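You operate a simulated robot arm through the tools that you are given. There is no shell and no other tool. Be economical: measure what you need, move in short steps, check, and stop when the job is done.

Carry out the task below with a simulated two-armed robot. There is one attempt and no reset: what you move stays moved.

TASK
Open the right test drawer, put the black weight from the top of the small table in the inside of the right test drawer and shut the drawer again. Then take the small coil on the top of the small table and put it away on the black mat. Then take the red tape roll from the top of the small table and leave it on the green shelf of the coil rack. Then fetch the cardboard tube from the top of the wooden table and stand it on the board there. Then take the brown sleeve from the top of the wooden table and put it in the done tray. Then put the red coil on the yellow shelf of the coil rack. Then take the green plug from the top of the wooden table and leave it on the top of the low table. Then take the brown block from the top of the wooden table and leave it on the table in front of the bobbins. Then put the plain roll on the top of the small table. Then take the wooden brush from the top of the low table and leave it on the disc on the top of the low table. Keep to this order. Set down upright: cardboard tube, plain roll.

It is judged by the outcome, as a careful person would: the job done as asked, and still so three seconds after it is handed in. It fails if anything else is knocked over, pushed out of place, dropped, spilled or broken.

THE ROBOT
Two 7-joint arms with fingered hands on one trunk, on a base that drives. Base frame: it is fixed to the floor where the robot stands at the start and does not move with it; the origin is under the middle of the robot, x ahead of it, y to its left, z up; the surface under the hand at the start is at about z = 806. Readings come in mm, rad, newtons and seconds.
The left shoulder is at the start at [70, 125, 1050], the right one opposite. With the tool pointing down near the work surface each hand reaches from about 480 to 880 mm from the robot's upright axis, wherever it stands, measured 20 degrees to its own side. Places, roughly: black mat (15x14 cm) [480, -1080, 820]; black weight (7x7x6 cm) [2300, 4200, 800]; board [3000, 6000, 750]; brown block (2x4x5 cm) [3200, 6800, 800]; cardboard tube (10x10x20 cm) [2800, 5500, 900]; disc [-1000, 7000, 750]; done tray (23x19 cm) [3360, 6660, 800]; green plug (4x4x4 cm) [2900, 6300, 800]; green shelf of the coil rack [1400, 1700, 1200]; inside of the right test drawer [800, -100, 700]; plain roll [2250, 3250, 1250]; red coil [3000, 5750, 750]; red tape roll (5x5x3 cm) [2400, 4500, 800]; right test drawer [700, -100, 700]; sleeve [2750, 5500, 750]; small coil [2500, 4500, 750]; table in front of the bobbins (44x17 cm) [2880, 5980, 800]; top of the low table [-1000, 7200, 700]; top of the small table [2600, 4400, 800]; wooden brush (7x4x6 cm) [-600, 6800, 700]; yellow shelf of the coil rack [1400, 1700, 400]. Payload 4 kg a hand.
Tool frame (each hand has its own): the origin (TCP) lies between the finger pads and is the grasp point; the fingertips stand 29 mm ahead of it; z points along the fingers, y is the line along which they close. Largest opening 100 mm; the body of the gripper starts 34 mm behind the TCP. The gripper is a hand of 5 fingers: y runs from the thumb to the fingers, the wrist lies at [-15, -105, -177] in the tool frame.
Orientation is told as [roll, pitch, yaw] about the base's x, y, z axes, in that order, counted from this pose: with the fingers straight down and the wrist toward the robot, the tool's x, y and z point along [0, 1, 0], [1, 0, 0] and [0, 0, -1] of the base frame.

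THE INTERFACE
- The arms move only by the tool jog_arm. It takes "left_rows", "right_rows" or both (then of equal length, played together; a hand with none holds still); each is text: rows parted by semicolons, each of 6 numbers parted by spaces: the turn, a rotation vector about the base's x, y, z in units of 8 degrees (1.0 is 8 degrees), then the shift along the base's x, y, z in units of 20 mm (1.0 is 20 mm). In form: wx wy wz tx ty tz; .... A call has 1 to 8 rows; each row shifts and turns the commanded pose from where the row before left it. A call with a number of a shift or a turn outside -1 to 1 is refused whole. A row lasts 0.2 s, in which the tool goes at most 50 mm and 0.15 rad; a call with a longer step from one row to the next is refused whole. A pose out of reach is approached as far as the arm can. The call stops where the force on the tool passes 40 N (or 10 N more than at its start, if that is more) or the arm is blocked; 0.2 s more then pass. In this call time passes only in rows, and 0.2 s behind the last. It gives the time, the measured TCP pose, the force on the tool (base axes), the opening and the grip force at its end, in the units of the frame above (readings bear some noise), with the torque about the TCP (base axes, N m) and any sound that the robot's microphone picked up.
- Cameras (640 x 400 px; columns grow to the right, rows downward): "scene" is now at [159.9, 27.2, 1159.7]; the picture's right is [0.32, -0.95, -0.00], its down [-0.69, -0.24, -0.69] and it looks along [0.65, 0.22, -0.72] (base axes); focal length 250 px, centre (320, 200). "left" rides on the left gripper at [-66, -86, -121] in its tool frame; the picture's right is [-0.76, -0.31, 0.58], its down [0.59, -0.70, 0.40] and it looks along [0.28, 0.64, 0.71] (tool axes); focal length 247 px, centre (320, 200). "right" rides on the right gripper at [66, -86, -121] in its tool frame; the picture's right is [-0.76, 0.31, -0.58], its down [-0.59, -0.70, 0.40] and it looks along [-0.28, 0.64, 0.71] (tool axes); focal length 247 px, centre (320, 200).
- grab_frame(camera): a new picture of that camera. It takes no simulated time.
- lift_body(by): slides the trunk up (or, below 0, down) by that many mm; the arms and the scene camera ride with it, the base frame stays. It gives what a move gives, with no picture.
- drive_base(legs): drives the robot by 1 to 6 legs, each [ahead, turn to the left] in mm and rad, along the robot's own axes; the way and the turn of a leg run together, so that a leg with both is an arc; at most 1500 mm and 3.142 rad a leg. The arms and the cameras ride along, it lands a little off, and it stops where it bumps. It gives what a move gives.
- curl_fingers(index, middle, ring, little, thumb_bend, thumb_turn, hand): sets how far each is bent, from 0 (flat) to 100 (curled in); at 30 the hand is open as for a grip, at 70 the pads meet at the TCP. One left out holds its place. A second passes; each finger stops where it meets its share of the squeeze, and holds until it gets a number again. It is the only way to open and close the hand. It gives what a move gives, with no picture; readings hold the bend of each and the force on index, middle, ring, little, thumb and palm. thumb_turn goes from beside the hand (0) to across from the fingers (100), as for a grip.
- head_to(pan, tilt): turns the head with the scene camera to pan (to the left, within 1.396 rad either way) and tilt (down, from -0.506 to 1.204), counted from straight ahead of the robot. It gives what a move gives.
- point_at(camera, pixels): for up to 12 pixels [column, row] of the newest picture of that camera ("zoom" is the newest enlarged one), the place [x, y, z] in the base frame of the surface seen there, good to about 2 mm. It takes no simulated time.
- enlarge(camera, box): a new picture of the part [left, top, right, bottom] of that camera's present view, enlarged. It takes no simulated time.
- hand_in(): hands the job in; it is judged then, once.

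Keep the steps short. Do not move on a guess: measure, check each grasp and each placing, and mend mistakes. In all there are 364 turns and 304 pictures (those below and enlarged ones count). Leave the grippers open and the arms clear of the work at the hand-in unless told otherwise, and finish with a single line.

The tools are called after "Emit:" by a JSON object that holds its "fn" and its "kwargs". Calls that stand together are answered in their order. jog_arm: Moves the arms, as the interface text tells. Its arguments: {"type":"object","properties":{"left_rows":{"type":"string"},"right_rows":{"type":"string"}},"required":[]} The other tools are called the same way: lift_body (by) slides the trunk up or down; curl_fingers (index, middle, ring, little, thumb_bend, thumb_turn, hand) moves the fingers one by one; drive_base (legs) drives the base; head_to (pan, tilt) turns the head that bears the scene camera; grab_frame (camera) takes a picture; point_at (camera, pixels) gives the place of the surface under pixels of a picture; enlarge (camera, box) takes an enlarged picture of a part of a camera's view; hand_in () hands the job in.

At the start:

```text
time: 0.0
left_tool_pos: [534.9, 322.7, 915.6]
left_orientation: [0.0, -0.002, 0.001]
left_force: [-0.1, -0.5, -0.2]
left_moment: [-0.02, -0.03, 0.03]
left_finger_gap: 99.8
left_gripper_force: 0.1
left_shape: jaw
left_bend: [30.0, 30.0, 30.0, 30.0, 30.0, 98.0]
left_finger forces: [0.0, 0.0, 0.0, 0.1, 0.0, 0.0]
right_tool_pos: [607.6, -144.7, 873.7]
right_orientation: [0.0, 0.001, 0.0]
right_force: [0.1, -0.4, -0.1]
right_moment: [-0.03, -0.01, -0.04]
right_finger_gap: 99.7
right_gripper_force: 0.1
right_shape: jaw
right_bend: [30.0, 30.0, 30.0, 30.0, 30.0, 98.0]
right_finger forces: [0.1, 0.1, 0.1, 0.0, 0.1, 0.0]
trunk travel left (down, up): [-250.0, 497.0]
robot x, y, heading: [0.1, -2.0, 0.005]
head pan, tilt: [0.33, 0.81]
```

scene: 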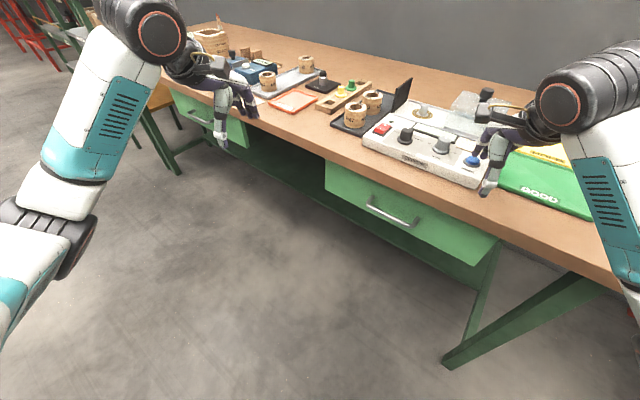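
right: 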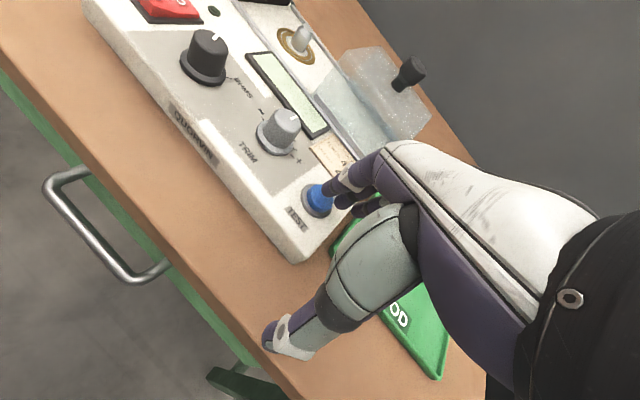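
left: 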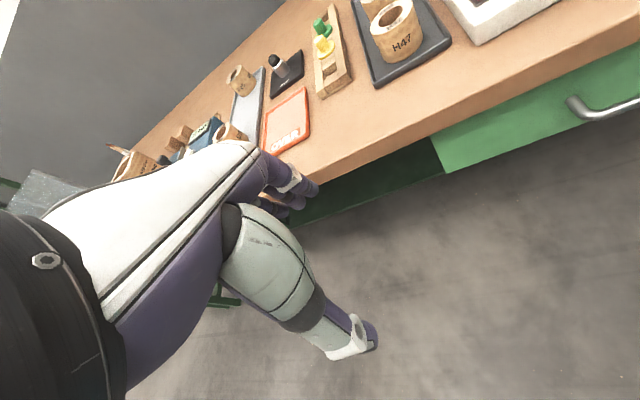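

The right test drawer's handle shows at about (393,212) in the scene view. I'll measure the handle and the drawer front.

Emit:
{"fn": "point_at", "kwargs": {"camera": "scene", "pixels": [[370, 206], [393, 217], [416, 225], [340, 180], [470, 240], [400, 195], [330, 160], [400, 245], [420, 180], [480, 185]]}}

Emit:
{"fn": "enlarge", "kwargs": {"camera": "scene", "box": [300, 130, 520, 270]}}

```text
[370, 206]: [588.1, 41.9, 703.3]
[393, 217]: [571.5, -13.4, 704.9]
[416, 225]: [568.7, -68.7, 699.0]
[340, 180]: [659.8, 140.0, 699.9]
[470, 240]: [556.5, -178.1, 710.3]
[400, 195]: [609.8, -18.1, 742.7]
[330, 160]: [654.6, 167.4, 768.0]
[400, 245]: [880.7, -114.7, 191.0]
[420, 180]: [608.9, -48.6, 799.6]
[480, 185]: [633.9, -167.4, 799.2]
```

```text
2.86 times, centred on (410, 200) of scene
```

zoom: 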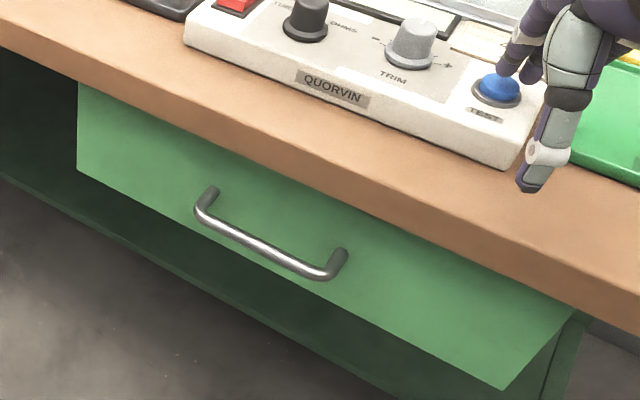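

The drawer front runs along about (0.31, 0.95), so the drawer opens along (-0.95, 0.31). The handle bar is at about (572,-13,704). I'll raise the trunk to clear the console, back off, and turn square to the drawer.

Emit:
{"fn": "lift_body", "kwargs": {"by": 100}}

Emit:
{"fn": "drive_base", "kwargs": {"legs": [[-350, 0], [0, -0.32]]}}

Emit:
{"fn": "head_to", "kwargs": {"pan": 0.1, "tilt": 0.7}}

Emit:
{"fn": "grab_frame", "kwargs": {"camera": "scene"}}

```text
time: 1.3
left_tool_pos: [535.5, 323.6, 1015.9]
left_orientation: [0.0, 0.003, 0.0]
left_force: [-0.8, -0.2, -0.2]
left_moment: [0.0, -0.03, 0.01]
left_finger_gap: 99.7
left_gripper_force: 0.1
left_shape: jaw
left_bend: [30.0, 30.0, 30.0, 30.0, 30.0, 98.0]
left_finger forces: [0.0, 0.0, 0.0, 0.1, 0.0, 0.1]
right_tool_pos: [607.5, -143.3, 972.3]
right_orientation: [0.001, 0.002, 0.0]
right_force: [0.3, -0.1, -0.5]
right_moment: [-0.02, -0.03, 0.01]
right_finger_gap: 99.7
right_gripper_force: 0.1
right_shape: jaw
right_bend: [30.0, 30.0, 30.0, 30.0, 30.0, 98.0]
right_finger forces: [0.0, 0.1, 0.0, 0.0, 0.0, 0.1]
trunk travel left (down, up): [-350.0, 397.0]
robot x, y, heading: [-4.2, 2.2, 0.001]
head pan, tilt: [0.33, 0.81]
```

```text
time: 4.6
left_tool_pos: [258.5, 139.4, 1015.3]
left_orientation: [-0.001, 0.001, -0.318]
left_force: [0.1, -0.3, -0.2]
left_moment: [0.06, 0.02, -0.01]
left_finger_gap: 99.9
left_gripper_force: 0.1
left_shape: jaw
left_bend: [30.0, 30.0, 30.0, 30.0, 30.0, 98.0]
left_finger forces: [0.0, 0.1, 0.0, 0.0, 0.1, 0.1]
right_tool_pos: [183.2, -326.6, 974.0]
right_orientation: [-0.002, 0.002, -0.318]
right_force: [1.2, -0.6, -0.1]
right_moment: [0.03, 0.01, -0.01]
right_finger_gap: 99.9
right_gripper_force: 0.1
right_shape: jaw
right_bend: [30.0, 30.0, 30.0, 30.0, 30.0, 98.0]
right_finger forces: [0.0, 0.0, 0.0, 0.1, 0.0, 0.0]
trunk travel left (down, up): [-350.0, 397.0]
robot x, y, heading: [-349.9, -1.2, -0.315]
head pan, tilt: [0.33, 0.81]
```

```text
time: 5.4
left_tool_pos: [259.1, 139.5, 1017.3]
left_orientation: [0.0, 0.001, -0.318]
left_force: [0.3, -0.2, -1.3]
left_moment: [-0.02, 0.0, -0.03]
left_finger_gap: 99.7
left_gripper_force: 0.0
left_shape: jaw
left_bend: [30.0, 30.0, 30.0, 30.0, 30.0, 98.0]
left_finger forces: [0.1, 0.1, 0.0, 0.1, 0.0, 0.0]
right_tool_pos: [182.2, -326.9, 973.4]
right_orientation: [-0.001, 0.002, -0.318]
right_force: [0.6, -0.1, -0.6]
right_moment: [0.05, 0.02, 0.02]
right_finger_gap: 100.1
right_gripper_force: 0.0
right_shape: jaw
right_bend: [30.0, 30.0, 30.0, 30.0, 30.0, 98.0]
right_finger forces: [0.0, 0.1, 0.1, 0.0, 0.0, 0.0]
trunk travel left (down, up): [-350.0, 397.0]
robot x, y, heading: [-351.5, -0.3, -0.318]
head pan, tilt: [0.099, 0.7]
```

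```text
299 pictures are left
```

scene: 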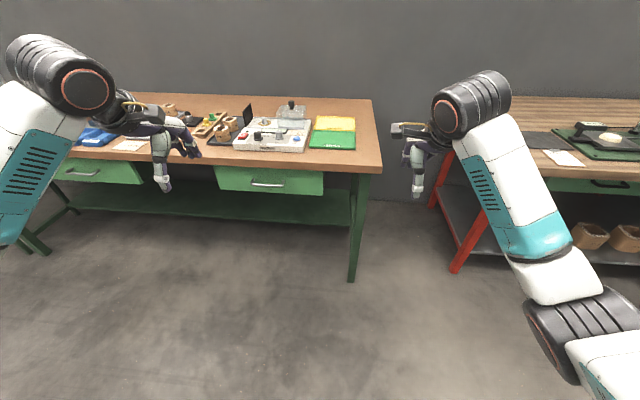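

Now square on. I'll zoom in on the handle at about (268,184).

Emit:
{"fn": "enlarge", "kwargs": {"camera": "scene", "box": [205, 140, 345, 228]}}

```text
4.55 times, centred on (275, 184) of scene
```

zoom: 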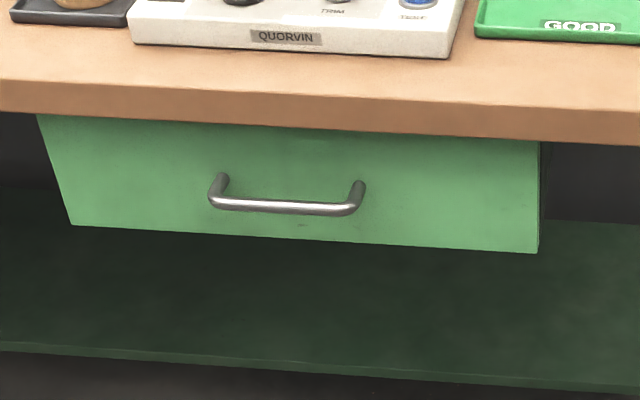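

Emit:
{"fn": "point_at", "kwargs": {"camera": "zoom", "pixels": [[225, 203], [285, 206], [340, 209], [80, 200], [520, 225], [60, 140], [520, 150], [280, 112], [285, 100], [80, 222], [530, 248]]}}

```text
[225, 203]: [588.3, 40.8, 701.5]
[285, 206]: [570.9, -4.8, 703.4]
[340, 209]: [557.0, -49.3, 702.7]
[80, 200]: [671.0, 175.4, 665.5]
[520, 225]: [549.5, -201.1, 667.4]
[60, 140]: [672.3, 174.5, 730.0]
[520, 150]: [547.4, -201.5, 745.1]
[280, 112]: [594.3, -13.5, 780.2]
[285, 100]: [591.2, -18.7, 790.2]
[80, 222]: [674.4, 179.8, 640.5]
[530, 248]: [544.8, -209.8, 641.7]
```

Bar centre is about (571,-5,701). It sits 40 mm proud of the front, and the table lip sits 15 mm proud. I'll lower the trunk and turn the left hand so its fingers point forward with a vertical grip, shifting it sideways into line with the handle.

Emit:
{"fn": "jog_arm", "kwargs": {"left_rows": "-0.31 -0.95 0 -0.09 -0.28 0; -0.31 -0.95 0 -0.09 -0.28 0; -0.31 -0.95 0 -0.09 -0.28 0; -0.31 -0.95 0 -0.09 -0.28 0; -0.31 -0.95 0 -0.09 -0.28 0; -0.31 -0.95 0 -0.09 -0.28 0; -0.31 -0.95 0 -0.09 -0.28 0; -0.31 -0.95 0 -0.09 -0.28 0"}}

Emit:
{"fn": "lift_body", "kwargs": {"by": -280}}

Emit:
{"fn": "jog_arm", "kwargs": {"left_rows": "-0.31 -0.95 0 0 0 0; -0.31 -0.95 0 0 0 0; -0.15 -0.5 0 0 0 0"}}

```text
time: 7.2
left_tool_pos: [244.4, 95.0, 1015.7]
left_orientation: [0.008, -1.117, -0.322]
left_force: [-0.1, -0.1, -0.6]
left_moment: [0.01, 0.0, 0.01]
left_finger_gap: 99.7
left_gripper_force: 0.0
left_shape: jaw
left_bend: [30.0, 30.0, 30.0, 30.0, 30.0, 98.0]
left_finger forces: [0.0, 0.0, 0.0, 0.0, 0.1, 0.0]
right_tool_pos: [182.3, -327.7, 973.5]
right_orientation: [0.0, 0.0, -0.319]
right_force: [-0.5, -0.1, -0.2]
right_moment: [0.04, 0.04, 0.0]
right_finger_gap: 99.7
right_gripper_force: 0.1
right_shape: jaw
right_bend: [30.0, 30.0, 30.0, 30.0, 30.0, 98.0]
right_finger forces: [0.0, 0.0, 0.1, 0.0, 0.0, 0.0]
trunk travel left (down, up): [-350.0, 397.0]
robot x, y, heading: [-346.3, 1.6, -0.323]
head pan, tilt: [0.099, 0.7]
```

```text
time: 10.0
left_tool_pos: [245.1, 95.5, 736.0]
left_orientation: [0.007, -1.12, -0.323]
left_force: [-0.7, 0.0, 0.2]
left_moment: [0.03, 0.05, 0.0]
left_finger_gap: 100.1
left_gripper_force: 0.0
left_shape: jaw
left_bend: [30.0, 30.0, 30.0, 30.0, 30.0, 98.0]
left_finger forces: [0.0, 0.0, 0.0, 0.0, 0.0, 0.0]
right_tool_pos: [182.6, -326.6, 693.8]
right_orientation: [0.001, -0.001, -0.319]
right_force: [0.0, -0.3, -1.2]
right_moment: [0.01, -0.01, -0.05]
right_finger_gap: 99.9
right_gripper_force: 0.0
right_shape: jaw
right_bend: [30.0, 30.0, 30.0, 30.0, 30.0, 98.0]
right_finger forces: [0.0, 0.0, 0.0, 0.0, 0.0, 0.1]
trunk travel left (down, up): [-70.0, 677.0]
robot x, y, heading: [-350.5, 2.4, -0.319]
head pan, tilt: [0.099, 0.7]
```

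```text
time: 10.8
left_tool_pos: [244.6, 95.2, 736.1]
left_orientation: [0.046, -1.47, -0.362]
left_force: [0.0, 0.2, 0.1]
left_moment: [0.02, 0.02, 0.02]
left_finger_gap: 99.9
left_gripper_force: 0.1
left_shape: jaw
left_bend: [30.0, 30.0, 30.0, 30.0, 30.0, 98.0]
left_finger forces: [0.0, 0.0, 0.0, 0.1, 0.0, 0.0]
right_tool_pos: [182.4, -326.1, 693.4]
right_orientation: [0.001, -0.001, -0.318]
right_force: [-0.3, 0.5, -0.4]
right_moment: [0.01, -0.04, 0.02]
right_finger_gap: 99.8
right_gripper_force: 0.0
right_shape: jaw
right_bend: [30.0, 30.0, 30.0, 30.0, 30.0, 98.0]
right_finger forces: [0.1, 0.1, 0.0, 0.0, 0.0, 0.0]
trunk travel left (down, up): [-70.0, 677.0]
robot x, y, heading: [-348.8, -0.2, -0.323]
head pan, tilt: [0.099, 0.7]
```

The hand orientation is good. I need about 336 mm ahead and 36 mm down. I'll drive 210 mm so the right hand stays clear of the table, lower 36 mm, and do the rest with the arm.

Emit:
{"fn": "drive_base", "kwargs": {"legs": [[210, 0]]}}

Emit:
{"fn": "lift_body", "kwargs": {"by": -36}}

Emit:
{"fn": "curl_fingers", "kwargs": {"hand": "left", "index": 40, "middle": 40, "ring": 40, "little": 40, "thumb_bend": 40}}

Emit:
{"fn": "grab_frame", "kwargs": {"camera": "left"}}

```text
time: 12.4
left_tool_pos: [443.6, 27.2, 736.6]
left_orientation: [0.045, -1.468, -0.364]
left_force: [1.0, -0.4, -0.1]
left_moment: [0.02, -0.03, 0.03]
left_finger_gap: 99.8
left_gripper_force: 0.1
left_shape: jaw
left_bend: [30.0, 30.0, 30.0, 30.0, 30.0, 98.0]
left_finger forces: [0.0, 0.0, 0.0, 0.1, 0.0, 0.0]
right_tool_pos: [380.2, -394.4, 693.1]
right_orientation: [0.0, -0.002, -0.322]
right_force: [-0.6, 0.7, 0.0]
right_moment: [0.0, 0.03, -0.01]
right_finger_gap: 99.5
right_gripper_force: 0.1
right_shape: jaw
right_bend: [30.0, 30.0, 30.0, 30.0, 30.0, 98.0]
right_finger forces: [0.1, 0.0, 0.0, 0.0, 0.0, 0.0]
trunk travel left (down, up): [-70.0, 677.0]
robot x, y, heading: [-152.3, -66.7, -0.32]
head pan, tilt: [0.099, 0.7]
```

```text
time: 13.2
left_tool_pos: [443.9, 28.4, 700.5]
left_orientation: [0.042, -1.468, -0.359]
left_force: [0.6, -0.2, 0.5]
left_moment: [-0.01, -0.02, -0.01]
left_finger_gap: 99.8
left_gripper_force: 0.1
left_shape: jaw
left_bend: [30.0, 30.0, 30.0, 30.0, 30.0, 98.0]
left_finger forces: [0.0, 0.1, 0.0, 0.0, 0.1, 0.0]
right_tool_pos: [380.1, -393.6, 657.6]
right_orientation: [0.002, 0.001, -0.319]
right_force: [-0.5, 0.4, 0.2]
right_moment: [-0.01, 0.0, 0.0]
right_finger_gap: 99.9
right_gripper_force: 0.1
right_shape: jaw
right_bend: [30.0, 30.0, 30.0, 30.0, 30.0, 98.0]
right_finger forces: [0.0, 0.0, 0.0, 0.0, 0.1, 0.0]
trunk travel left (down, up): [-34.0, 713.0]
robot x, y, heading: [-150.7, -70.5, -0.326]
head pan, tilt: [0.099, 0.7]
```

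```text
time: 14.2
left_tool_pos: [442.4, 27.2, 699.4]
left_orientation: [0.045, -1.468, -0.363]
left_force: [0.8, -0.3, -0.8]
left_moment: [0.02, 0.03, -0.02]
left_finger_gap: 74.9
left_gripper_force: 0.1
left_shape: fingers
left_bend: [40.0, 40.0, 40.0, 40.0, 40.0, 98.0]
left_finger forces: [0.1, 0.0, 0.0, 0.0, 0.0, 0.0]
right_tool_pos: [380.4, -393.4, 656.5]
right_orientation: [-0.001, 0.002, -0.321]
right_force: [0.5, -0.2, 0.4]
right_moment: [0.05, 0.0, 0.01]
right_finger_gap: 99.9
right_gripper_force: 0.1
right_shape: jaw
right_bend: [30.0, 30.0, 30.0, 30.0, 30.0, 98.0]
right_finger forces: [0.0, 0.0, 0.0, 0.0, 0.0, 0.1]
trunk travel left (down, up): [-34.0, 713.0]
robot x, y, heading: [-148.6, -66.3, -0.321]
head pan, tilt: [0.099, 0.7]
```

```text
297 pictures are left
```

left: 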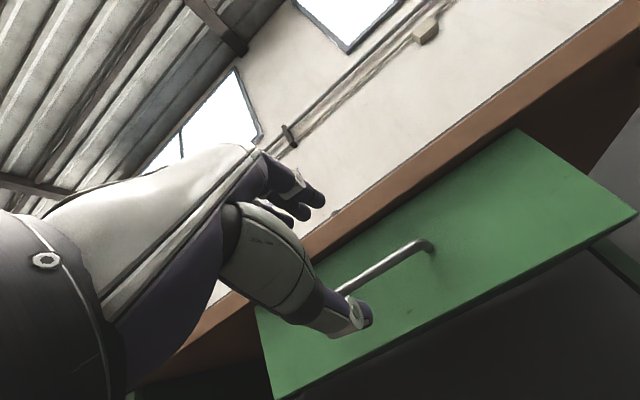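

The thumb is below and the fingers above the bar line. I'll advance about 127 mm.

Emit:
{"fn": "jog_arm", "kwargs": {"left_rows": "0 0 0 0.88 -0.22 0; 0 0 0 0.88 -0.22 0; 0 0 0 0.88 -0.22 0; 0 0 0 0.88 -0.22 0; 0 0 0 0.88 -0.22 0; 0 0 0 0.88 -0.22 0; 0 0 0 0.88 -0.22 0"}}

Emit:
{"fn": "grab_frame", "kwargs": {"camera": "left"}}

Emit:
{"fn": "enlarge", "kwargs": {"camera": "scene", "box": [180, 150, 400, 300]}}

```text
time: 15.8
left_tool_pos: [567.2, -2.0, 699.9]
left_orientation: [0.047, -1.467, -0.364]
left_force: [-0.1, 0.8, -0.6]
left_moment: [-0.02, -0.03, 0.03]
left_finger_gap: 75.2
left_gripper_force: 0.0
left_shape: fingers
left_bend: [40.0, 40.0, 40.0, 40.0, 40.0, 98.0]
left_finger forces: [0.1, 0.0, 0.0, 0.0, 0.1, 0.0]
right_tool_pos: [380.7, -393.6, 657.5]
right_orientation: [0.001, 0.001, -0.321]
right_force: [0.0, -0.8, 0.3]
right_moment: [0.01, 0.01, 0.01]
right_finger_gap: 99.8
right_gripper_force: 0.0
right_shape: jaw
right_bend: [30.0, 30.0, 30.0, 30.0, 30.0, 98.0]
right_finger forces: [0.0, 0.1, 0.0, 0.0, 0.1, 0.0]
trunk travel left (down, up): [-34.0, 713.0]
robot x, y, heading: [-153.4, -64.8, -0.32]
head pan, tilt: [0.099, 0.7]
```

```text
296 pictures are left
```

left: 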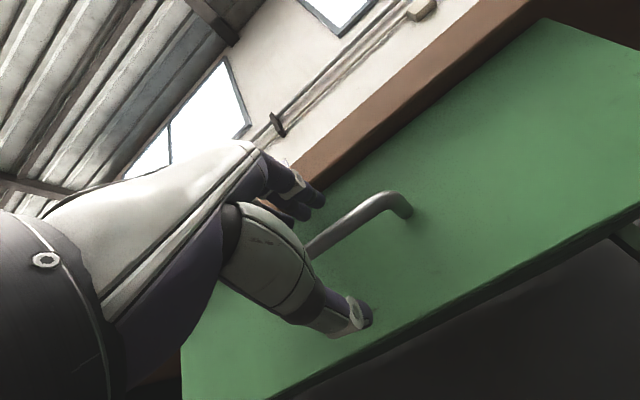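

```text
2.67 times, centred on (290, 225) of scene
```

zoom: 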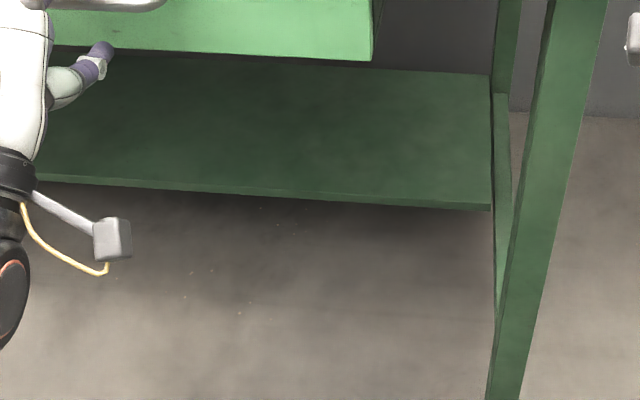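

The bar runs between the fingers and the thumb, so I'll close the hand.

Emit:
{"fn": "curl_fingers", "kwargs": {"hand": "left", "index": 75, "middle": 75, "ring": 75, "little": 75, "thumb_bend": 75}}

Emit:
{"fn": "grab_frame", "kwargs": {"camera": "left"}}

```text
time: 16.9
left_tool_pos: [567.0, -1.9, 703.0]
left_orientation: [0.064, -1.473, -0.378]
left_force: [3.6, 3.0, 16.2]
left_moment: [0.43, -0.3, 0.1]
left_finger_gap: 0.0
left_gripper_force: 14.5
left_shape: fingers
left_bend: [74.0, 74.0, 73.0, 74.0, 71.0, 97.0]
left_finger forces: [5.3, 4.0, 5.5, 8.8, 5.1, 0.0]
right_tool_pos: [379.5, -394.1, 658.4]
right_orientation: [0.001, 0.0, -0.321]
right_force: [0.3, 0.2, -0.3]
right_moment: [0.02, -0.05, 0.04]
right_finger_gap: 99.8
right_gripper_force: 0.1
right_shape: jaw
right_bend: [30.0, 30.0, 30.0, 30.0, 30.0, 98.0]
right_finger forces: [0.1, 0.0, 0.1, 0.0, 0.0, 0.0]
trunk travel left (down, up): [-34.0, 713.0]
robot x, y, heading: [-150.1, -69.2, -0.319]
head pan, tilt: [0.099, 0.7]
```

```text
294 pictures are left
```

left: 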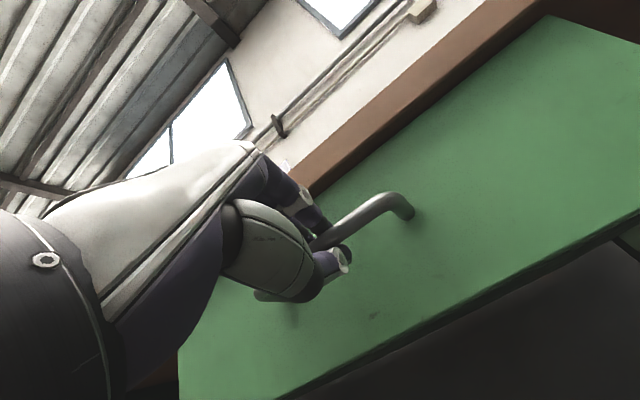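

The fingers have closed on the bar with a force of 14 N. I'll pull by driving back a little.

Emit:
{"fn": "drive_base", "kwargs": {"legs": [[-100, 0]]}}

Emit:
{"fn": "grab_frame", "kwargs": {"camera": "left"}}

```text
time: 18.0
left_tool_pos: [471.4, 29.4, 701.4]
left_orientation: [0.057, -1.47, -0.373]
left_force: [0.5, -0.8, 18.7]
left_moment: [0.44, -0.31, 0.11]
left_finger_gap: 0.1
left_gripper_force: 14.6
left_shape: fingers
left_bend: [74.0, 74.0, 73.0, 74.0, 71.0, 97.0]
left_finger forces: [5.6, 3.9, 5.7, 9.6, 5.1, 0.0]
right_tool_pos: [285.0, -362.2, 658.0]
right_orientation: [-0.001, -0.001, -0.32]
right_force: [0.2, 0.5, 0.0]
right_moment: [0.01, -0.04, -0.03]
right_finger_gap: 99.8
right_gripper_force: 0.1
right_shape: jaw
right_bend: [30.0, 30.0, 30.0, 30.0, 30.0, 98.0]
right_finger forces: [0.1, 0.1, 0.0, 0.0, 0.0, 0.1]
trunk travel left (down, up): [-34.0, 713.0]
robot x, y, heading: [-245.6, -35.1, -0.324]
head pan, tilt: [0.099, 0.7]
```

```text
293 pictures are left
```

left: 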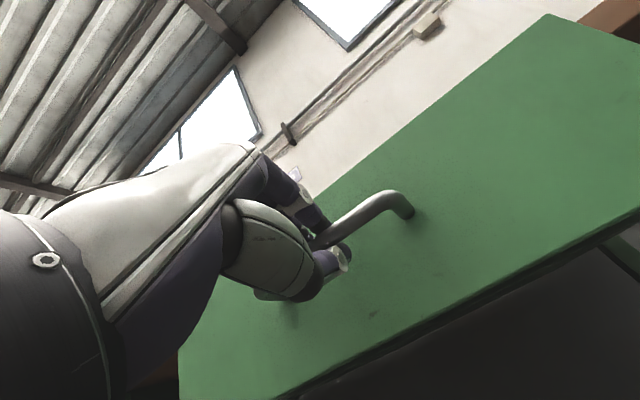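

The drawer follows the hand. I'll pull 140 mm more.

Emit:
{"fn": "drive_base", "kwargs": {"legs": [[-140, 0]]}}

Emit:
{"fn": "grab_frame", "kwargs": {"camera": "scene"}}

```text
time: 19.3
left_tool_pos: [338.5, 73.3, 703.7]
left_orientation: [0.059, -1.471, -0.378]
left_force: [0.1, -2.8, 16.0]
left_moment: [0.42, -0.33, 0.07]
left_finger_gap: 0.3
left_gripper_force: 14.0
left_shape: fingers
left_bend: [74.0, 74.0, 73.0, 74.0, 71.0, 97.0]
left_finger forces: [4.9, 3.5, 5.3, 9.0, 5.2, 0.0]
right_tool_pos: [151.8, -318.7, 657.6]
right_orientation: [-0.002, 0.001, -0.319]
right_force: [-0.7, -0.1, -0.7]
right_moment: [0.02, 0.01, 0.03]
right_finger_gap: 99.7
right_gripper_force: 0.0
right_shape: jaw
right_bend: [30.0, 30.0, 30.0, 30.0, 30.0, 98.0]
right_finger forces: [0.0, 0.0, 0.1, 0.0, 0.0, 0.0]
trunk travel left (down, up): [-34.0, 713.0]
robot x, y, heading: [-378.2, 14.0, -0.319]
head pan, tilt: [0.099, 0.7]
```

```text
292 pictures are left
```

scene: 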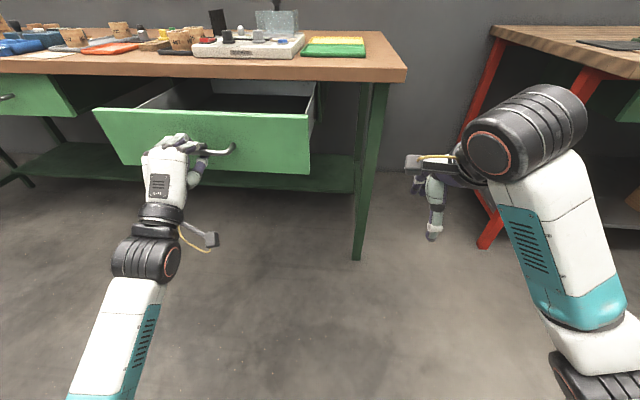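

The drawer is about 240 mm open. I'll release the handle and back away.

Emit:
{"fn": "curl_fingers", "kwargs": {"hand": "left", "index": 35, "middle": 35, "ring": 35, "little": 35, "thumb_bend": 35}}

Emit:
{"fn": "drive_base", "kwargs": {"legs": [[-250, 0]]}}

Emit:
{"fn": "lift_body", "kwargs": {"by": 350}}

Emit:
{"fn": "head_to", "kwargs": {"pan": 0.0, "tilt": 0.5}}

Emit:
{"fn": "grab_frame", "kwargs": {"camera": "scene"}}

```text
time: 20.3
left_tool_pos: [340.3, 73.7, 701.5]
left_orientation: [0.051, -1.474, -0.369]
left_force: [-0.7, 0.0, 0.2]
left_moment: [0.02, 0.01, -0.01]
left_finger_gap: 86.5
left_gripper_force: 0.1
left_shape: fingers
left_bend: [35.0, 35.0, 35.0, 35.0, 35.0, 97.0]
left_finger forces: [0.1, 0.0, 0.0, 0.0, 0.0, 0.1]
right_tool_pos: [152.6, -317.2, 658.1]
right_orientation: [-0.002, 0.003, -0.319]
right_force: [0.1, 0.1, 0.0]
right_moment: [0.01, -0.03, -0.01]
right_finger_gap: 99.8
right_gripper_force: 0.1
right_shape: jaw
right_bend: [30.0, 30.0, 30.0, 30.0, 30.0, 98.0]
right_finger forces: [0.0, 0.1, 0.0, 0.0, 0.1, 0.0]
trunk travel left (down, up): [-34.0, 713.0]
robot x, y, heading: [-382.6, 9.9, -0.324]
head pan, tilt: [0.099, 0.7]
```

```text
time: 22.1
left_tool_pos: [103.2, 150.9, 701.9]
left_orientation: [0.053, -1.473, -0.371]
left_force: [0.3, -0.3, 0.1]
left_moment: [-0.02, -0.04, 0.01]
left_finger_gap: 86.7
left_gripper_force: 0.0
left_shape: fingers
left_bend: [35.0, 35.0, 35.0, 35.0, 35.0, 97.0]
left_finger forces: [0.0, 0.0, 0.1, 0.1, 0.0, 0.1]
right_tool_pos: [-85.1, -239.7, 656.4]
right_orientation: [0.0, 0.002, -0.323]
right_force: [-1.1, 1.2, 0.5]
right_moment: [0.0, 0.0, -0.01]
right_finger_gap: 99.7
right_gripper_force: 0.1
right_shape: jaw
right_bend: [30.0, 30.0, 30.0, 30.0, 30.0, 98.0]
right_finger forces: [0.1, 0.0, 0.0, 0.1, 0.0, 0.1]
trunk travel left (down, up): [-34.0, 713.0]
robot x, y, heading: [-613.0, 92.4, -0.32]
head pan, tilt: [0.099, 0.7]
```

```text
time: 25.6
left_tool_pos: [105.2, 151.5, 1051.9]
left_orientation: [0.05, -1.472, -0.37]
left_force: [0.0, 0.1, 0.0]
left_moment: [-0.03, 0.04, 0.0]
left_finger_gap: 86.7
left_gripper_force: 0.1
left_shape: fingers
left_bend: [35.0, 35.0, 35.0, 35.0, 35.0, 97.0]
left_finger forces: [0.0, 0.0, 0.1, 0.0, 0.0, 0.0]
right_tool_pos: [-82.8, -238.7, 1006.5]
right_orientation: [0.001, 0.001, -0.323]
right_force: [-0.3, -0.5, -0.2]
right_moment: [-0.03, -0.01, 0.01]
right_finger_gap: 99.8
right_gripper_force: 0.1
right_shape: jaw
right_bend: [30.0, 30.0, 30.0, 30.0, 30.0, 98.0]
right_finger forces: [0.1, 0.0, 0.1, 0.0, 0.0, 0.0]
trunk travel left (down, up): [-384.0, 363.0]
robot x, y, heading: [-616.2, 89.5, -0.322]
head pan, tilt: [0.099, 0.7]
```

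```text
time: 26.3
left_tool_pos: [104.0, 151.5, 1051.2]
left_orientation: [0.054, -1.471, -0.371]
left_force: [0.6, 0.1, 0.4]
left_moment: [0.0, -0.01, -0.02]
left_finger_gap: 86.5
left_gripper_force: 0.0
left_shape: fingers
left_bend: [35.0, 35.0, 35.0, 35.0, 35.0, 97.0]
left_finger forces: [0.1, 0.1, 0.0, 0.1, 0.0, 0.0]
right_tool_pos: [-84.3, -239.3, 1007.4]
right_orientation: [-0.001, 0.001, -0.323]
right_force: [-0.4, -0.8, 0.8]
right_moment: [0.0, -0.01, -0.04]
right_finger_gap: 99.9
right_gripper_force: 0.1
right_shape: jaw
right_bend: [30.0, 30.0, 30.0, 30.0, 30.0, 98.0]
right_finger forces: [0.0, 0.0, 0.0, 0.1, 0.0, 0.1]
trunk travel left (down, up): [-384.0, 363.0]
robot x, y, heading: [-616.1, 85.4, -0.329]
head pan, tilt: [0.0, 0.499]
```

```text
291 pictures are left
```

scene: 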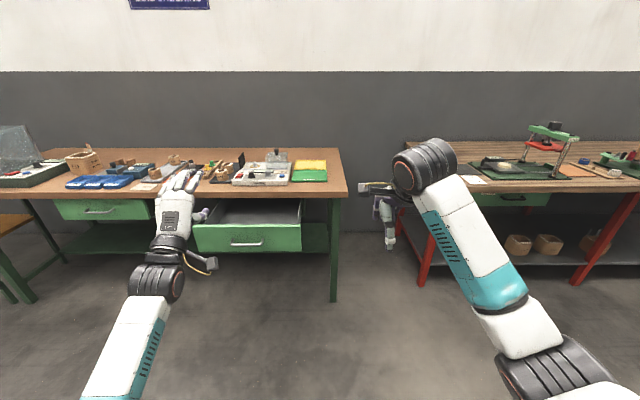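

The drawer is open. I'll measure its inside while it is in view.

Emit:
{"fn": "enlarge", "kwargs": {"camera": "scene", "box": [180, 170, 340, 270]}}

Emit:
{"fn": "point_at", "kwargs": {"camera": "scene", "pixels": [[225, 226], [200, 227], [298, 224], [245, 213], [220, 213], [295, 206], [247, 245], [265, 200], [445, 195], [337, 187], [480, 189], [600, 190]]}}

```text
4.00 times, centred on (260, 220) of scene
```

zoom: 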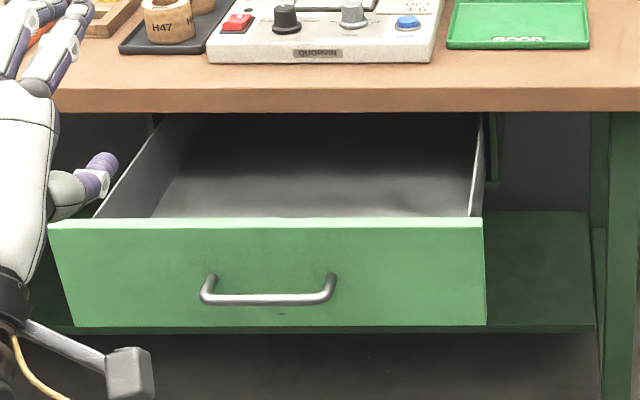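

```text
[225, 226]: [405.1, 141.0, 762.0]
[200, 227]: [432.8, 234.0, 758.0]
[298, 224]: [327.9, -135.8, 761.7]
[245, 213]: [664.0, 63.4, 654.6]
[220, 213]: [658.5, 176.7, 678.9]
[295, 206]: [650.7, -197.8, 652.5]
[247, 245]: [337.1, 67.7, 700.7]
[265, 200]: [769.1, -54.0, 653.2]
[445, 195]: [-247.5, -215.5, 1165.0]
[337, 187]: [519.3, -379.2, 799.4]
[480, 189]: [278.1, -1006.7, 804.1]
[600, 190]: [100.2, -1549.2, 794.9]
```

The drawer floor is z≈653, the front rim z≈761, and the open area is centred near (480,20). Next I'll return the left hand to fingers-down, turn toward the small table, and look.

Emit:
{"fn": "jog_arm", "kwargs": {"left_rows": "0.31 0.95 0 0 0 0; 0.31 0.95 0 0 0 0; 0.31 0.95 0 0 0 0; 0.31 0.95 0 0 0 0; 0.31 0.95 0 0 0 0; 0.31 0.95 0 0 0 0; 0.31 0.95 0 0 0 0; 0.31 0.95 0 0 0 0"}}

Emit:
{"fn": "jog_arm", "kwargs": {"left_rows": "0.31 0.95 0 0 0 0; 0.31 0.95 0 0 0 0; 0.16 0.5 0 0 0 0"}}

Emit:
{"fn": "drive_base", "kwargs": {"legs": [[0, 1.28]]}}

Emit:
{"fn": "head_to", "kwargs": {"pan": 0.0, "tilt": 0.2}}

Emit:
{"fn": "grab_frame", "kwargs": {"camera": "scene"}}

```text
time: 28.1
left_tool_pos: [103.5, 150.5, 1051.7]
left_orientation: [-0.001, -0.353, -0.32]
left_force: [0.3, -0.7, 0.5]
left_moment: [0.02, 0.02, 0.01]
left_finger_gap: 86.5
left_gripper_force: 0.1
left_shape: fingers
left_bend: [35.0, 35.0, 35.0, 35.0, 35.0, 98.0]
left_finger forces: [0.0, 0.1, 0.1, 0.0, 0.0, 0.1]
right_tool_pos: [-85.0, -240.0, 1007.0]
right_orientation: [0.0, 0.001, -0.322]
right_force: [0.1, -0.6, -0.1]
right_moment: [0.02, 0.01, 0.01]
right_finger_gap: 99.8
right_gripper_force: 0.1
right_shape: jaw
right_bend: [30.0, 30.0, 30.0, 30.0, 30.0, 98.0]
right_finger forces: [0.0, 0.1, 0.0, 0.0, 0.1, 0.0]
trunk travel left (down, up): [-384.0, 363.0]
robot x, y, heading: [-615.2, 87.4, -0.328]
head pan, tilt: [0.0, 0.499]
```

```text
time: 28.9
left_tool_pos: [103.2, 149.7, 1051.0]
left_orientation: [-0.007, -0.002, -0.321]
left_force: [-1.0, -0.7, -0.2]
left_moment: [0.0, 0.0, -0.03]
left_finger_gap: 86.6
left_gripper_force: 0.1
left_shape: fingers
left_bend: [35.0, 35.0, 35.0, 35.0, 35.0, 98.0]
left_finger forces: [0.0, 0.0, 0.0, 0.0, 0.0, 0.0]
right_tool_pos: [-83.9, -240.2, 1006.7]
right_orientation: [0.0, 0.001, -0.325]
right_force: [0.1, 0.3, 0.5]
right_moment: [-0.05, 0.01, -0.01]
right_finger_gap: 99.8
right_gripper_force: 0.0
right_shape: jaw
right_bend: [30.0, 30.0, 30.0, 30.0, 30.0, 98.0]
right_finger forces: [0.1, 0.0, 0.0, 0.0, 0.0, 0.0]
trunk travel left (down, up): [-384.0, 363.0]
robot x, y, heading: [-612.5, 91.7, -0.32]
head pan, tilt: [0.0, 0.499]
```

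```text
time: 32.6
left_tool_pos: [-477.0, 796.2, 1050.8]
left_orientation: [-0.006, -0.003, 0.972]
left_force: [-0.1, 0.4, -0.9]
left_moment: [0.0, -0.03, -0.01]
left_finger_gap: 86.6
left_gripper_force: 0.0
left_shape: fingers
left_bend: [35.0, 35.0, 35.0, 35.0, 35.0, 98.0]
left_finger forces: [0.0, 0.0, 0.0, 0.0, 0.0, 0.0]
right_tool_pos: [-153.2, 509.1, 1007.5]
right_orientation: [0.0, 0.002, 0.972]
right_force: [-0.1, 0.3, 1.2]
right_moment: [-0.03, -0.02, 0.0]
right_finger_gap: 99.6
right_gripper_force: 0.0
right_shape: jaw
right_bend: [30.0, 30.0, 30.0, 30.0, 30.0, 98.0]
right_finger forces: [0.0, 0.0, 0.1, 0.0, 0.0, 0.0]
trunk travel left (down, up): [-384.0, 363.0]
robot x, y, heading: [-619.9, 87.6, 0.968]
head pan, tilt: [0.0, 0.499]
```

```text
time: 33.4
left_tool_pos: [-478.3, 795.1, 1052.1]
left_orientation: [-0.005, -0.003, 0.973]
left_force: [-0.2, -0.3, -0.6]
left_moment: [0.02, -0.05, 0.01]
left_finger_gap: 86.3
left_gripper_force: 0.0
left_shape: fingers
left_bend: [35.0, 35.0, 35.0, 35.0, 35.0, 98.0]
left_finger forces: [0.0, 0.0, 0.0, 0.0, 0.0, 0.0]
right_tool_pos: [-152.6, 509.6, 1006.8]
right_orientation: [0.001, 0.002, 0.972]
right_force: [0.4, 0.2, 0.2]
right_moment: [0.02, 0.01, -0.01]
right_finger_gap: 100.0
right_gripper_force: 0.2
right_shape: jaw
right_bend: [30.0, 30.0, 30.0, 30.0, 30.0, 98.0]
right_finger forces: [0.1, 0.0, 0.0, 0.0, 0.1, 0.0]
trunk travel left (down, up): [-384.0, 363.0]
robot x, y, heading: [-616.3, 86.4, 0.969]
head pan, tilt: [0.0, 0.201]
```

```text
289 pictures are left
```

scene: 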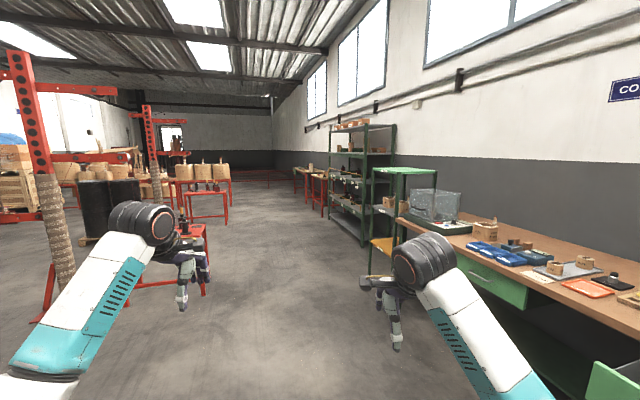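

The corridor ahead is open: the green rack is at (365,180), small red-legged tables are past it, and red trestles are on the left. I'll measure the obstacles.

Emit:
{"fn": "point_at", "kwargs": {"camera": "scene", "pixels": [[362, 242], [332, 218], [317, 178], [297, 168], [190, 228], [205, 293], [205, 189], [225, 222], [391, 160], [366, 272], [340, 150], [270, 185]]}}

Emit:
{"fn": "enlarge", "kwargs": {"camera": "scene", "box": [150, 100, 450, 288]}}

```text
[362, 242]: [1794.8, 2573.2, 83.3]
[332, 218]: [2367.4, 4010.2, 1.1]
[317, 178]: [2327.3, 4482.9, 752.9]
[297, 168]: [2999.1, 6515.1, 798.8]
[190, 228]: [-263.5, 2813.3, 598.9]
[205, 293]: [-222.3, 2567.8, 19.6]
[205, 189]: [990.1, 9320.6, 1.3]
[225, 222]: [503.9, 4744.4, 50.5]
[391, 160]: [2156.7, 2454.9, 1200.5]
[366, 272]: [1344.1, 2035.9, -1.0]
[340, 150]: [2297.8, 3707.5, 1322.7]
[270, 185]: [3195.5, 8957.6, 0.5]
```

```text
2.13 times, centred on (300, 194) of scene
```

zoom: 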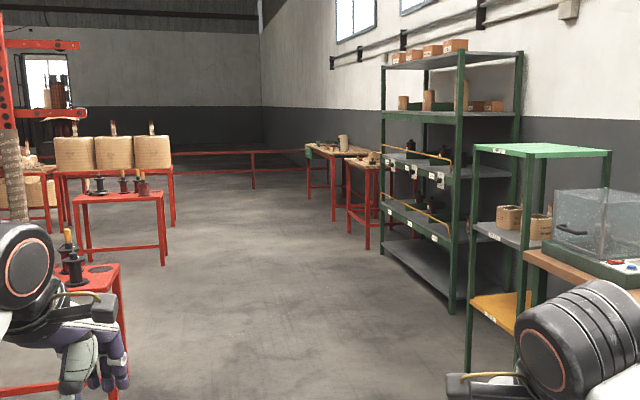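

The coil rack is the near one with green, grey and yellow shelves. The plain roll's shelf unit comes next, then the small table at about (2330,4480). The lane is clear, so I'll drive to about (1350,4330) and face the small table.

Emit:
{"fn": "drive_base", "kwargs": {"legs": [[0, 0.168], [1500, 0], [1500, 0], [1500, 0], [176, 0], [0, -1.45]]}}

Emit:
{"fn": "head_to", "kwargs": {"pan": 0.0, "tilt": 0.5}}

Emit:
{"fn": "grab_frame", "kwargs": {"camera": "scene"}}

```text
time: 60.3
left_tool_pos: [2104.5, 4387.8, 1051.3]
left_orientation: [-0.007, -0.003, -0.319]
left_force: [0.1, -0.3, 0.5]
left_moment: [0.03, 0.01, 0.04]
left_finger_gap: 86.8
left_gripper_force: 0.1
left_shape: fingers
left_bend: [35.0, 35.0, 35.0, 35.0, 35.0, 98.0]
left_finger forces: [0.0, 0.0, 0.1, 0.0, 0.0, 0.1]
right_tool_pos: [1917.9, 3997.9, 1007.3]
right_orientation: [0.002, 0.001, -0.32]
right_force: [-0.2, 0.3, -0.4]
right_moment: [0.02, 0.04, 0.0]
right_finger_gap: 99.7
right_gripper_force: 0.0
right_shape: jaw
right_bend: [30.0, 30.0, 30.0, 30.0, 30.0, 98.0]
right_finger forces: [0.1, 0.1, 0.1, 0.1, 0.0, 0.0]
trunk travel left (down, up): [-384.0, 363.0]
robot x, y, heading: [1385.6, 4327.7, -0.32]
head pan, tilt: [0.0, 0.201]
```

```text
time: 61.1
left_tool_pos: [2104.3, 4387.1, 1051.0]
left_orientation: [-0.004, -0.003, -0.321]
left_force: [0.4, -1.0, -0.6]
left_moment: [0.01, 0.02, 0.01]
left_finger_gap: 86.5
left_gripper_force: 0.0
left_shape: fingers
left_bend: [35.0, 35.0, 35.0, 35.0, 35.0, 98.0]
left_finger forces: [0.0, 0.1, 0.0, 0.0, 0.0, 0.0]
right_tool_pos: [1918.1, 3995.8, 1007.5]
right_orientation: [0.0, 0.003, -0.32]
right_force: [-0.9, 0.4, 0.4]
right_moment: [0.0, -0.01, -0.02]
right_finger_gap: 99.8
right_gripper_force: 0.1
right_shape: jaw
right_bend: [30.0, 30.0, 30.0, 30.0, 30.0, 98.0]
right_finger forces: [0.0, 0.1, 0.0, 0.1, 0.1, 0.1]
trunk travel left (down, up): [-384.0, 363.0]
robot x, y, heading: [1385.1, 4325.9, -0.323]
head pan, tilt: [0.0, 0.499]
```

```text
287 pictures are left
```

scene: 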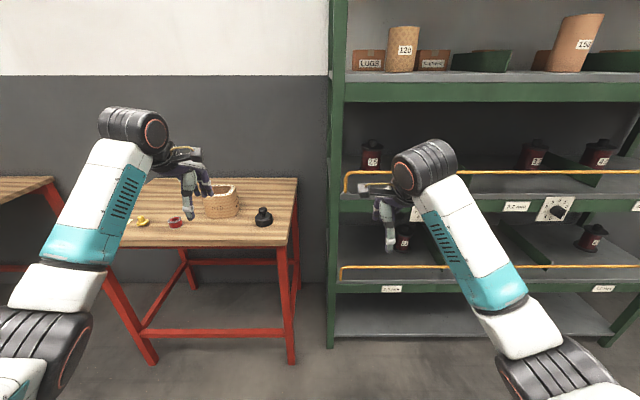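

The black weight is at (263,217), the red tape at (176,222), the yellow small coil at (142,222), and a basket at (222,200). I'll zoom and measure.

Emit:
{"fn": "enlarge", "kwargs": {"camera": "scene", "box": [110, 170, 310, 270]}}

Emit:
{"fn": "point_at", "kwargs": {"camera": "scene", "pixels": [[263, 211], [263, 219], [263, 227], [256, 218], [271, 218], [287, 237], [293, 200], [120, 240], [176, 222], [142, 222], [222, 213], [389, 68]]}}

```text
3.20 times, centred on (210, 220) of scene
```

zoom: 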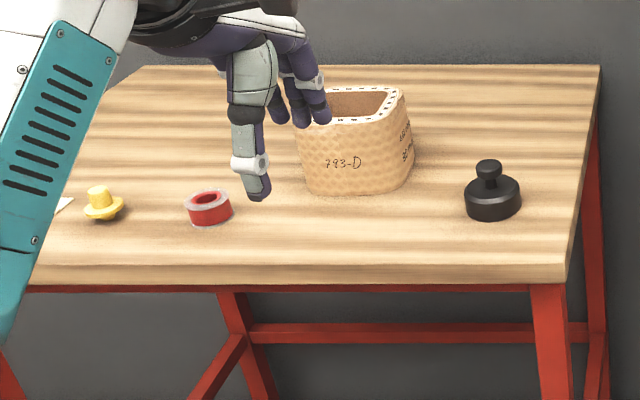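

```text
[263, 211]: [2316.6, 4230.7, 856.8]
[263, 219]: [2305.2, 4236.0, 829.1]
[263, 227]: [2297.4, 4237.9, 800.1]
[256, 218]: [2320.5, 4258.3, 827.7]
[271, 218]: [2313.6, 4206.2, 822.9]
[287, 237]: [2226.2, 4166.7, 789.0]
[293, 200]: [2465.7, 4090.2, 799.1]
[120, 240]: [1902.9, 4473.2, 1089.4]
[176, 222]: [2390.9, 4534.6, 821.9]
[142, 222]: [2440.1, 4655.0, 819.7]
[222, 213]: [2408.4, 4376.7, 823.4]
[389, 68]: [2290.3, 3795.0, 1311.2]
```

The weight's disc is about 70 mm across (z 798–832), with a knob to z 858, centred near (2325,4228). It lies on the left hand's side. I'll drive in, line the left hand up above it, and check.

Emit:
{"fn": "drive_base", "kwargs": {"legs": [[180, 0]]}}

Emit:
{"fn": "jog_arm", "kwargs": {"left_rows": "0 0 0 0.4 -0.9 0; 0 0 0 0.4 -0.9 0; 0 0 0 0.4 -0.9 0; 0 0 0 0.4 -0.9 0; 0 0 0 0.4 -0.9 0"}}

Emit:
{"fn": "curl_fingers", "kwargs": {"hand": "left", "index": 30, "middle": 30, "ring": 30, "little": 30, "thumb_bend": 30}}

Emit:
{"fn": "grab_frame", "kwargs": {"camera": "left"}}

Emit:
{"fn": "head_to", "kwargs": {"pan": 0.2, "tilt": 0.7}}

Emit:
{"fn": "grab_frame", "kwargs": {"camera": "scene"}}

```text
time: 62.6
left_tool_pos: [2273.9, 4330.4, 1050.4]
left_orientation: [-0.005, -0.004, -0.319]
left_force: [0.7, -0.9, -0.2]
left_moment: [0.0, 0.01, 0.04]
left_finger_gap: 86.7
left_gripper_force: 0.2
left_shape: fingers
left_bend: [35.0, 35.0, 35.0, 35.0, 35.0, 98.0]
left_finger forces: [0.1, 0.0, 0.0, 0.1, 0.0, 0.0]
right_tool_pos: [2088.5, 3940.2, 1007.3]
right_orientation: [0.0, 0.0, -0.32]
right_force: [0.1, -0.5, 0.2]
right_moment: [0.04, 0.02, 0.03]
right_finger_gap: 99.8
right_gripper_force: 0.1
right_shape: jaw
right_bend: [30.0, 30.0, 30.0, 30.0, 30.0, 98.0]
right_finger forces: [0.0, 0.0, 0.1, 0.0, 0.0, 0.0]
trunk travel left (down, up): [-384.0, 363.0]
robot x, y, heading: [1561.4, 4270.9, -0.318]
head pan, tilt: [0.0, 0.499]
```

```text
time: 63.8
left_tool_pos: [2313.8, 4241.4, 1050.7]
left_orientation: [-0.003, -0.003, -0.318]
left_force: [0.1, 0.7, 0.4]
left_moment: [-0.04, 0.01, 0.01]
left_finger_gap: 86.4
left_gripper_force: 0.0
left_shape: fingers
left_bend: [35.0, 35.0, 35.0, 35.0, 35.0, 98.0]
left_finger forces: [0.0, 0.0, 0.0, 0.0, 0.1, 0.1]
right_tool_pos: [2088.4, 3941.1, 1006.4]
right_orientation: [-0.001, 0.002, -0.324]
right_force: [0.2, -1.0, -1.1]
right_moment: [-0.03, 0.0, -0.01]
right_finger_gap: 99.7
right_gripper_force: 0.1
right_shape: jaw
right_bend: [30.0, 30.0, 30.0, 30.0, 30.0, 98.0]
right_finger forces: [0.0, 0.0, 0.0, 0.0, 0.1, 0.0]
trunk travel left (down, up): [-384.0, 363.0]
robot x, y, heading: [1556.1, 4267.2, -0.32]
head pan, tilt: [0.0, 0.499]
```

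```text
time: 64.8
left_tool_pos: [2313.3, 4241.2, 1051.4]
left_orientation: [-0.005, -0.004, -0.319]
left_force: [-0.8, 1.2, 0.3]
left_moment: [0.0, 0.02, 0.02]
left_finger_gap: 98.1
left_gripper_force: 0.1
left_shape: fingers
left_bend: [30.0, 30.0, 30.0, 30.0, 30.0, 98.0]
left_finger forces: [0.1, 0.1, 0.1, 0.1, 0.1, 0.0]
right_tool_pos: [2088.5, 3941.0, 1007.6]
right_orientation: [0.0, 0.0, -0.322]
right_force: [0.6, 0.1, -0.1]
right_moment: [-0.01, -0.02, -0.03]
right_finger_gap: 100.1
right_gripper_force: 0.1
right_shape: jaw
right_bend: [30.0, 30.0, 30.0, 30.0, 30.0, 98.0]
right_finger forces: [0.0, 0.0, 0.0, 0.1, 0.0, 0.1]
trunk travel left (down, up): [-384.0, 363.0]
robot x, y, heading: [1555.4, 4268.4, -0.323]
head pan, tilt: [0.0, 0.499]
```

```text
285 pictures are left
```

left: 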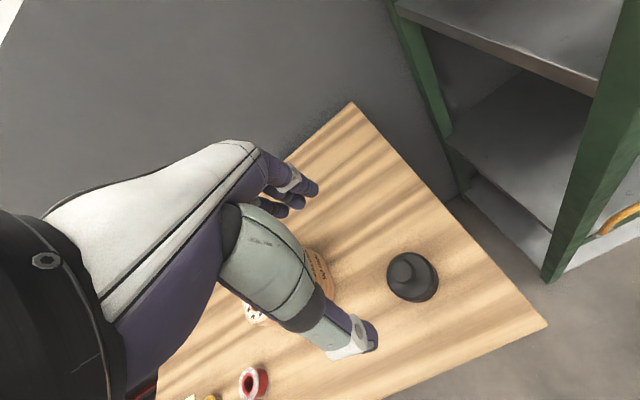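

```text
time: 65.6
left_tool_pos: [2312.7, 4241.1, 1051.2]
left_orientation: [-0.006, -0.004, -0.32]
left_force: [-0.7, 0.0, -0.3]
left_moment: [0.02, 0.01, 0.0]
left_finger_gap: 98.5
left_gripper_force: 0.0
left_shape: fingers
left_bend: [30.0, 30.0, 30.0, 30.0, 30.0, 98.0]
left_finger forces: [0.0, 0.0, 0.1, 0.0, 0.0, 0.1]
right_tool_pos: [2087.4, 3940.0, 1006.6]
right_orientation: [0.001, 0.002, -0.32]
right_force: [-0.2, -0.1, 0.1]
right_moment: [-0.02, -0.02, -0.02]
right_finger_gap: 99.6
right_gripper_force: 0.1
right_shape: jaw
right_bend: [30.0, 30.0, 30.0, 30.0, 30.0, 98.0]
right_finger forces: [0.0, 0.0, 0.1, 0.1, 0.0, 0.0]
trunk travel left (down, up): [-384.0, 363.0]
robot x, y, heading: [1559.5, 4268.8, -0.323]
head pan, tilt: [0.201, 0.7]
```

```text
284 pictures are left
```

scene: 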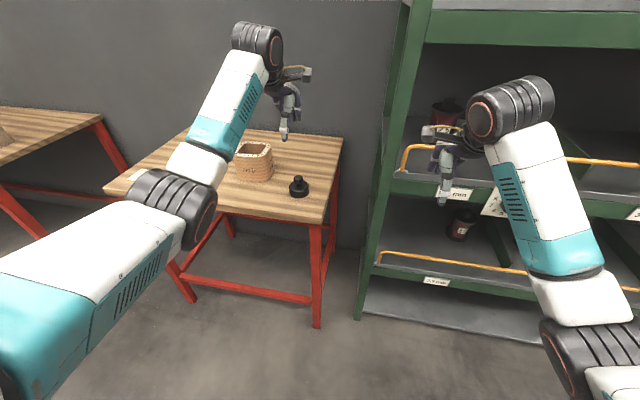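

I'll measure the weight from the left wrist camera: knob top (401,270), disc edges.

Emit:
{"fn": "point_at", "kwargs": {"camera": "left", "pixels": [[401, 270], [390, 283], [435, 268], [420, 255], [414, 296], [330, 280], [290, 160]]}}

```text
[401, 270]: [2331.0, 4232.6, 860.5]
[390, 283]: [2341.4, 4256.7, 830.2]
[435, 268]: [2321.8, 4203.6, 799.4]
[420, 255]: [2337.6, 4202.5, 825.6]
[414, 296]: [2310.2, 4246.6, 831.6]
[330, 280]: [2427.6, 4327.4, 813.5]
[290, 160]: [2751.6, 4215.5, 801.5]
```

Disc centre is about (2326,4230). I'll shift the hand there and lower in two stages.

Emit:
{"fn": "jog_arm", "kwargs": {"left_rows": "0 0 0 0.65 -0.55 0"}}

Emit:
{"fn": "lift_body", "kwargs": {"by": -150}}

Emit:
{"fn": "grab_frame", "kwargs": {"camera": "left"}}

Emit:
{"fn": "enlarge", "kwargs": {"camera": "scene", "box": [200, 60, 360, 220]}}

```text
time: 66.0
left_tool_pos: [2326.6, 4230.8, 1051.8]
left_orientation: [-0.002, -0.004, -0.319]
left_force: [-0.2, -0.1, 0.2]
left_moment: [0.0, 0.01, 0.05]
left_finger_gap: 98.3
left_gripper_force: 0.1
left_shape: fingers
left_bend: [30.0, 30.0, 30.0, 30.0, 30.0, 98.0]
left_finger forces: [0.0, 0.0, 0.1, 0.1, 0.0, 0.0]
right_tool_pos: [2086.8, 3939.9, 1006.9]
right_orientation: [0.0, 0.001, -0.321]
right_force: [-1.4, -0.2, 0.3]
right_moment: [-0.01, -0.01, 0.03]
right_finger_gap: 100.1
right_gripper_force: 0.1
right_shape: jaw
right_bend: [30.0, 30.0, 30.0, 30.0, 30.0, 98.0]
right_finger forces: [0.0, 0.0, 0.0, 0.0, 0.0, 0.0]
trunk travel left (down, up): [-384.0, 363.0]
robot x, y, heading: [1558.3, 4269.3, -0.323]
head pan, tilt: [0.201, 0.7]
```

```text
time: 67.7
left_tool_pos: [2328.1, 4230.2, 902.1]
left_orientation: [-0.006, -0.006, -0.319]
left_force: [0.1, -0.1, 0.1]
left_moment: [0.02, -0.02, -0.01]
left_finger_gap: 98.3
left_gripper_force: 0.1
left_shape: fingers
left_bend: [30.0, 30.0, 30.0, 30.0, 30.0, 98.0]
left_finger forces: [0.0, 0.1, 0.1, 0.0, 0.0, 0.1]
right_tool_pos: [2086.7, 3939.8, 859.5]
right_orientation: [0.001, 0.001, -0.321]
right_force: [0.2, -0.6, 0.8]
right_moment: [0.03, -0.01, -0.01]
right_finger_gap: 99.9
right_gripper_force: 0.1
right_shape: jaw
right_bend: [30.0, 30.0, 30.0, 30.0, 30.0, 98.0]
right_finger forces: [0.1, 0.1, 0.0, 0.0, 0.1, 0.0]
trunk travel left (down, up): [-234.0, 513.0]
robot x, y, heading: [1555.5, 4270.3, -0.327]
head pan, tilt: [0.201, 0.7]
```

```text
283 pictures are left
```

left: 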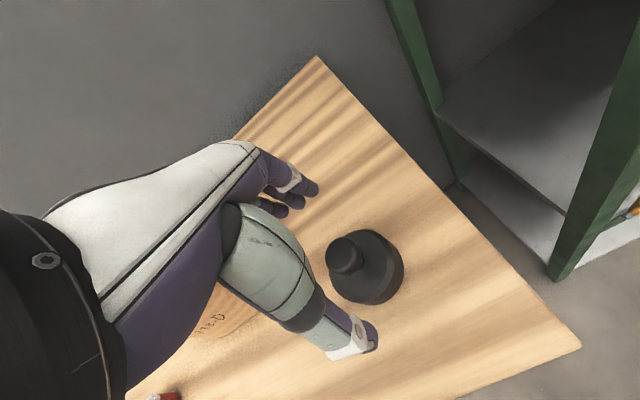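

```text
2.50 times, centred on (280, 140) of scene
```

zoom: 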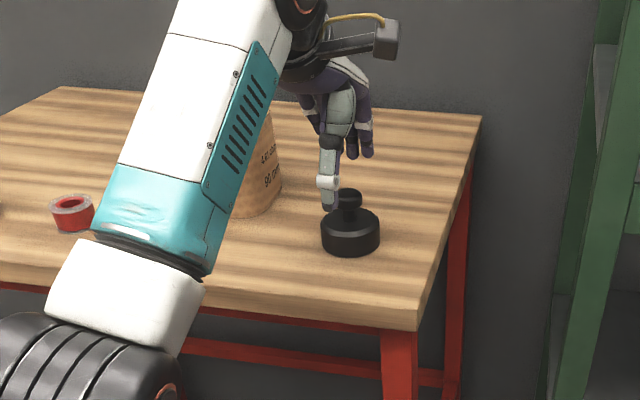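

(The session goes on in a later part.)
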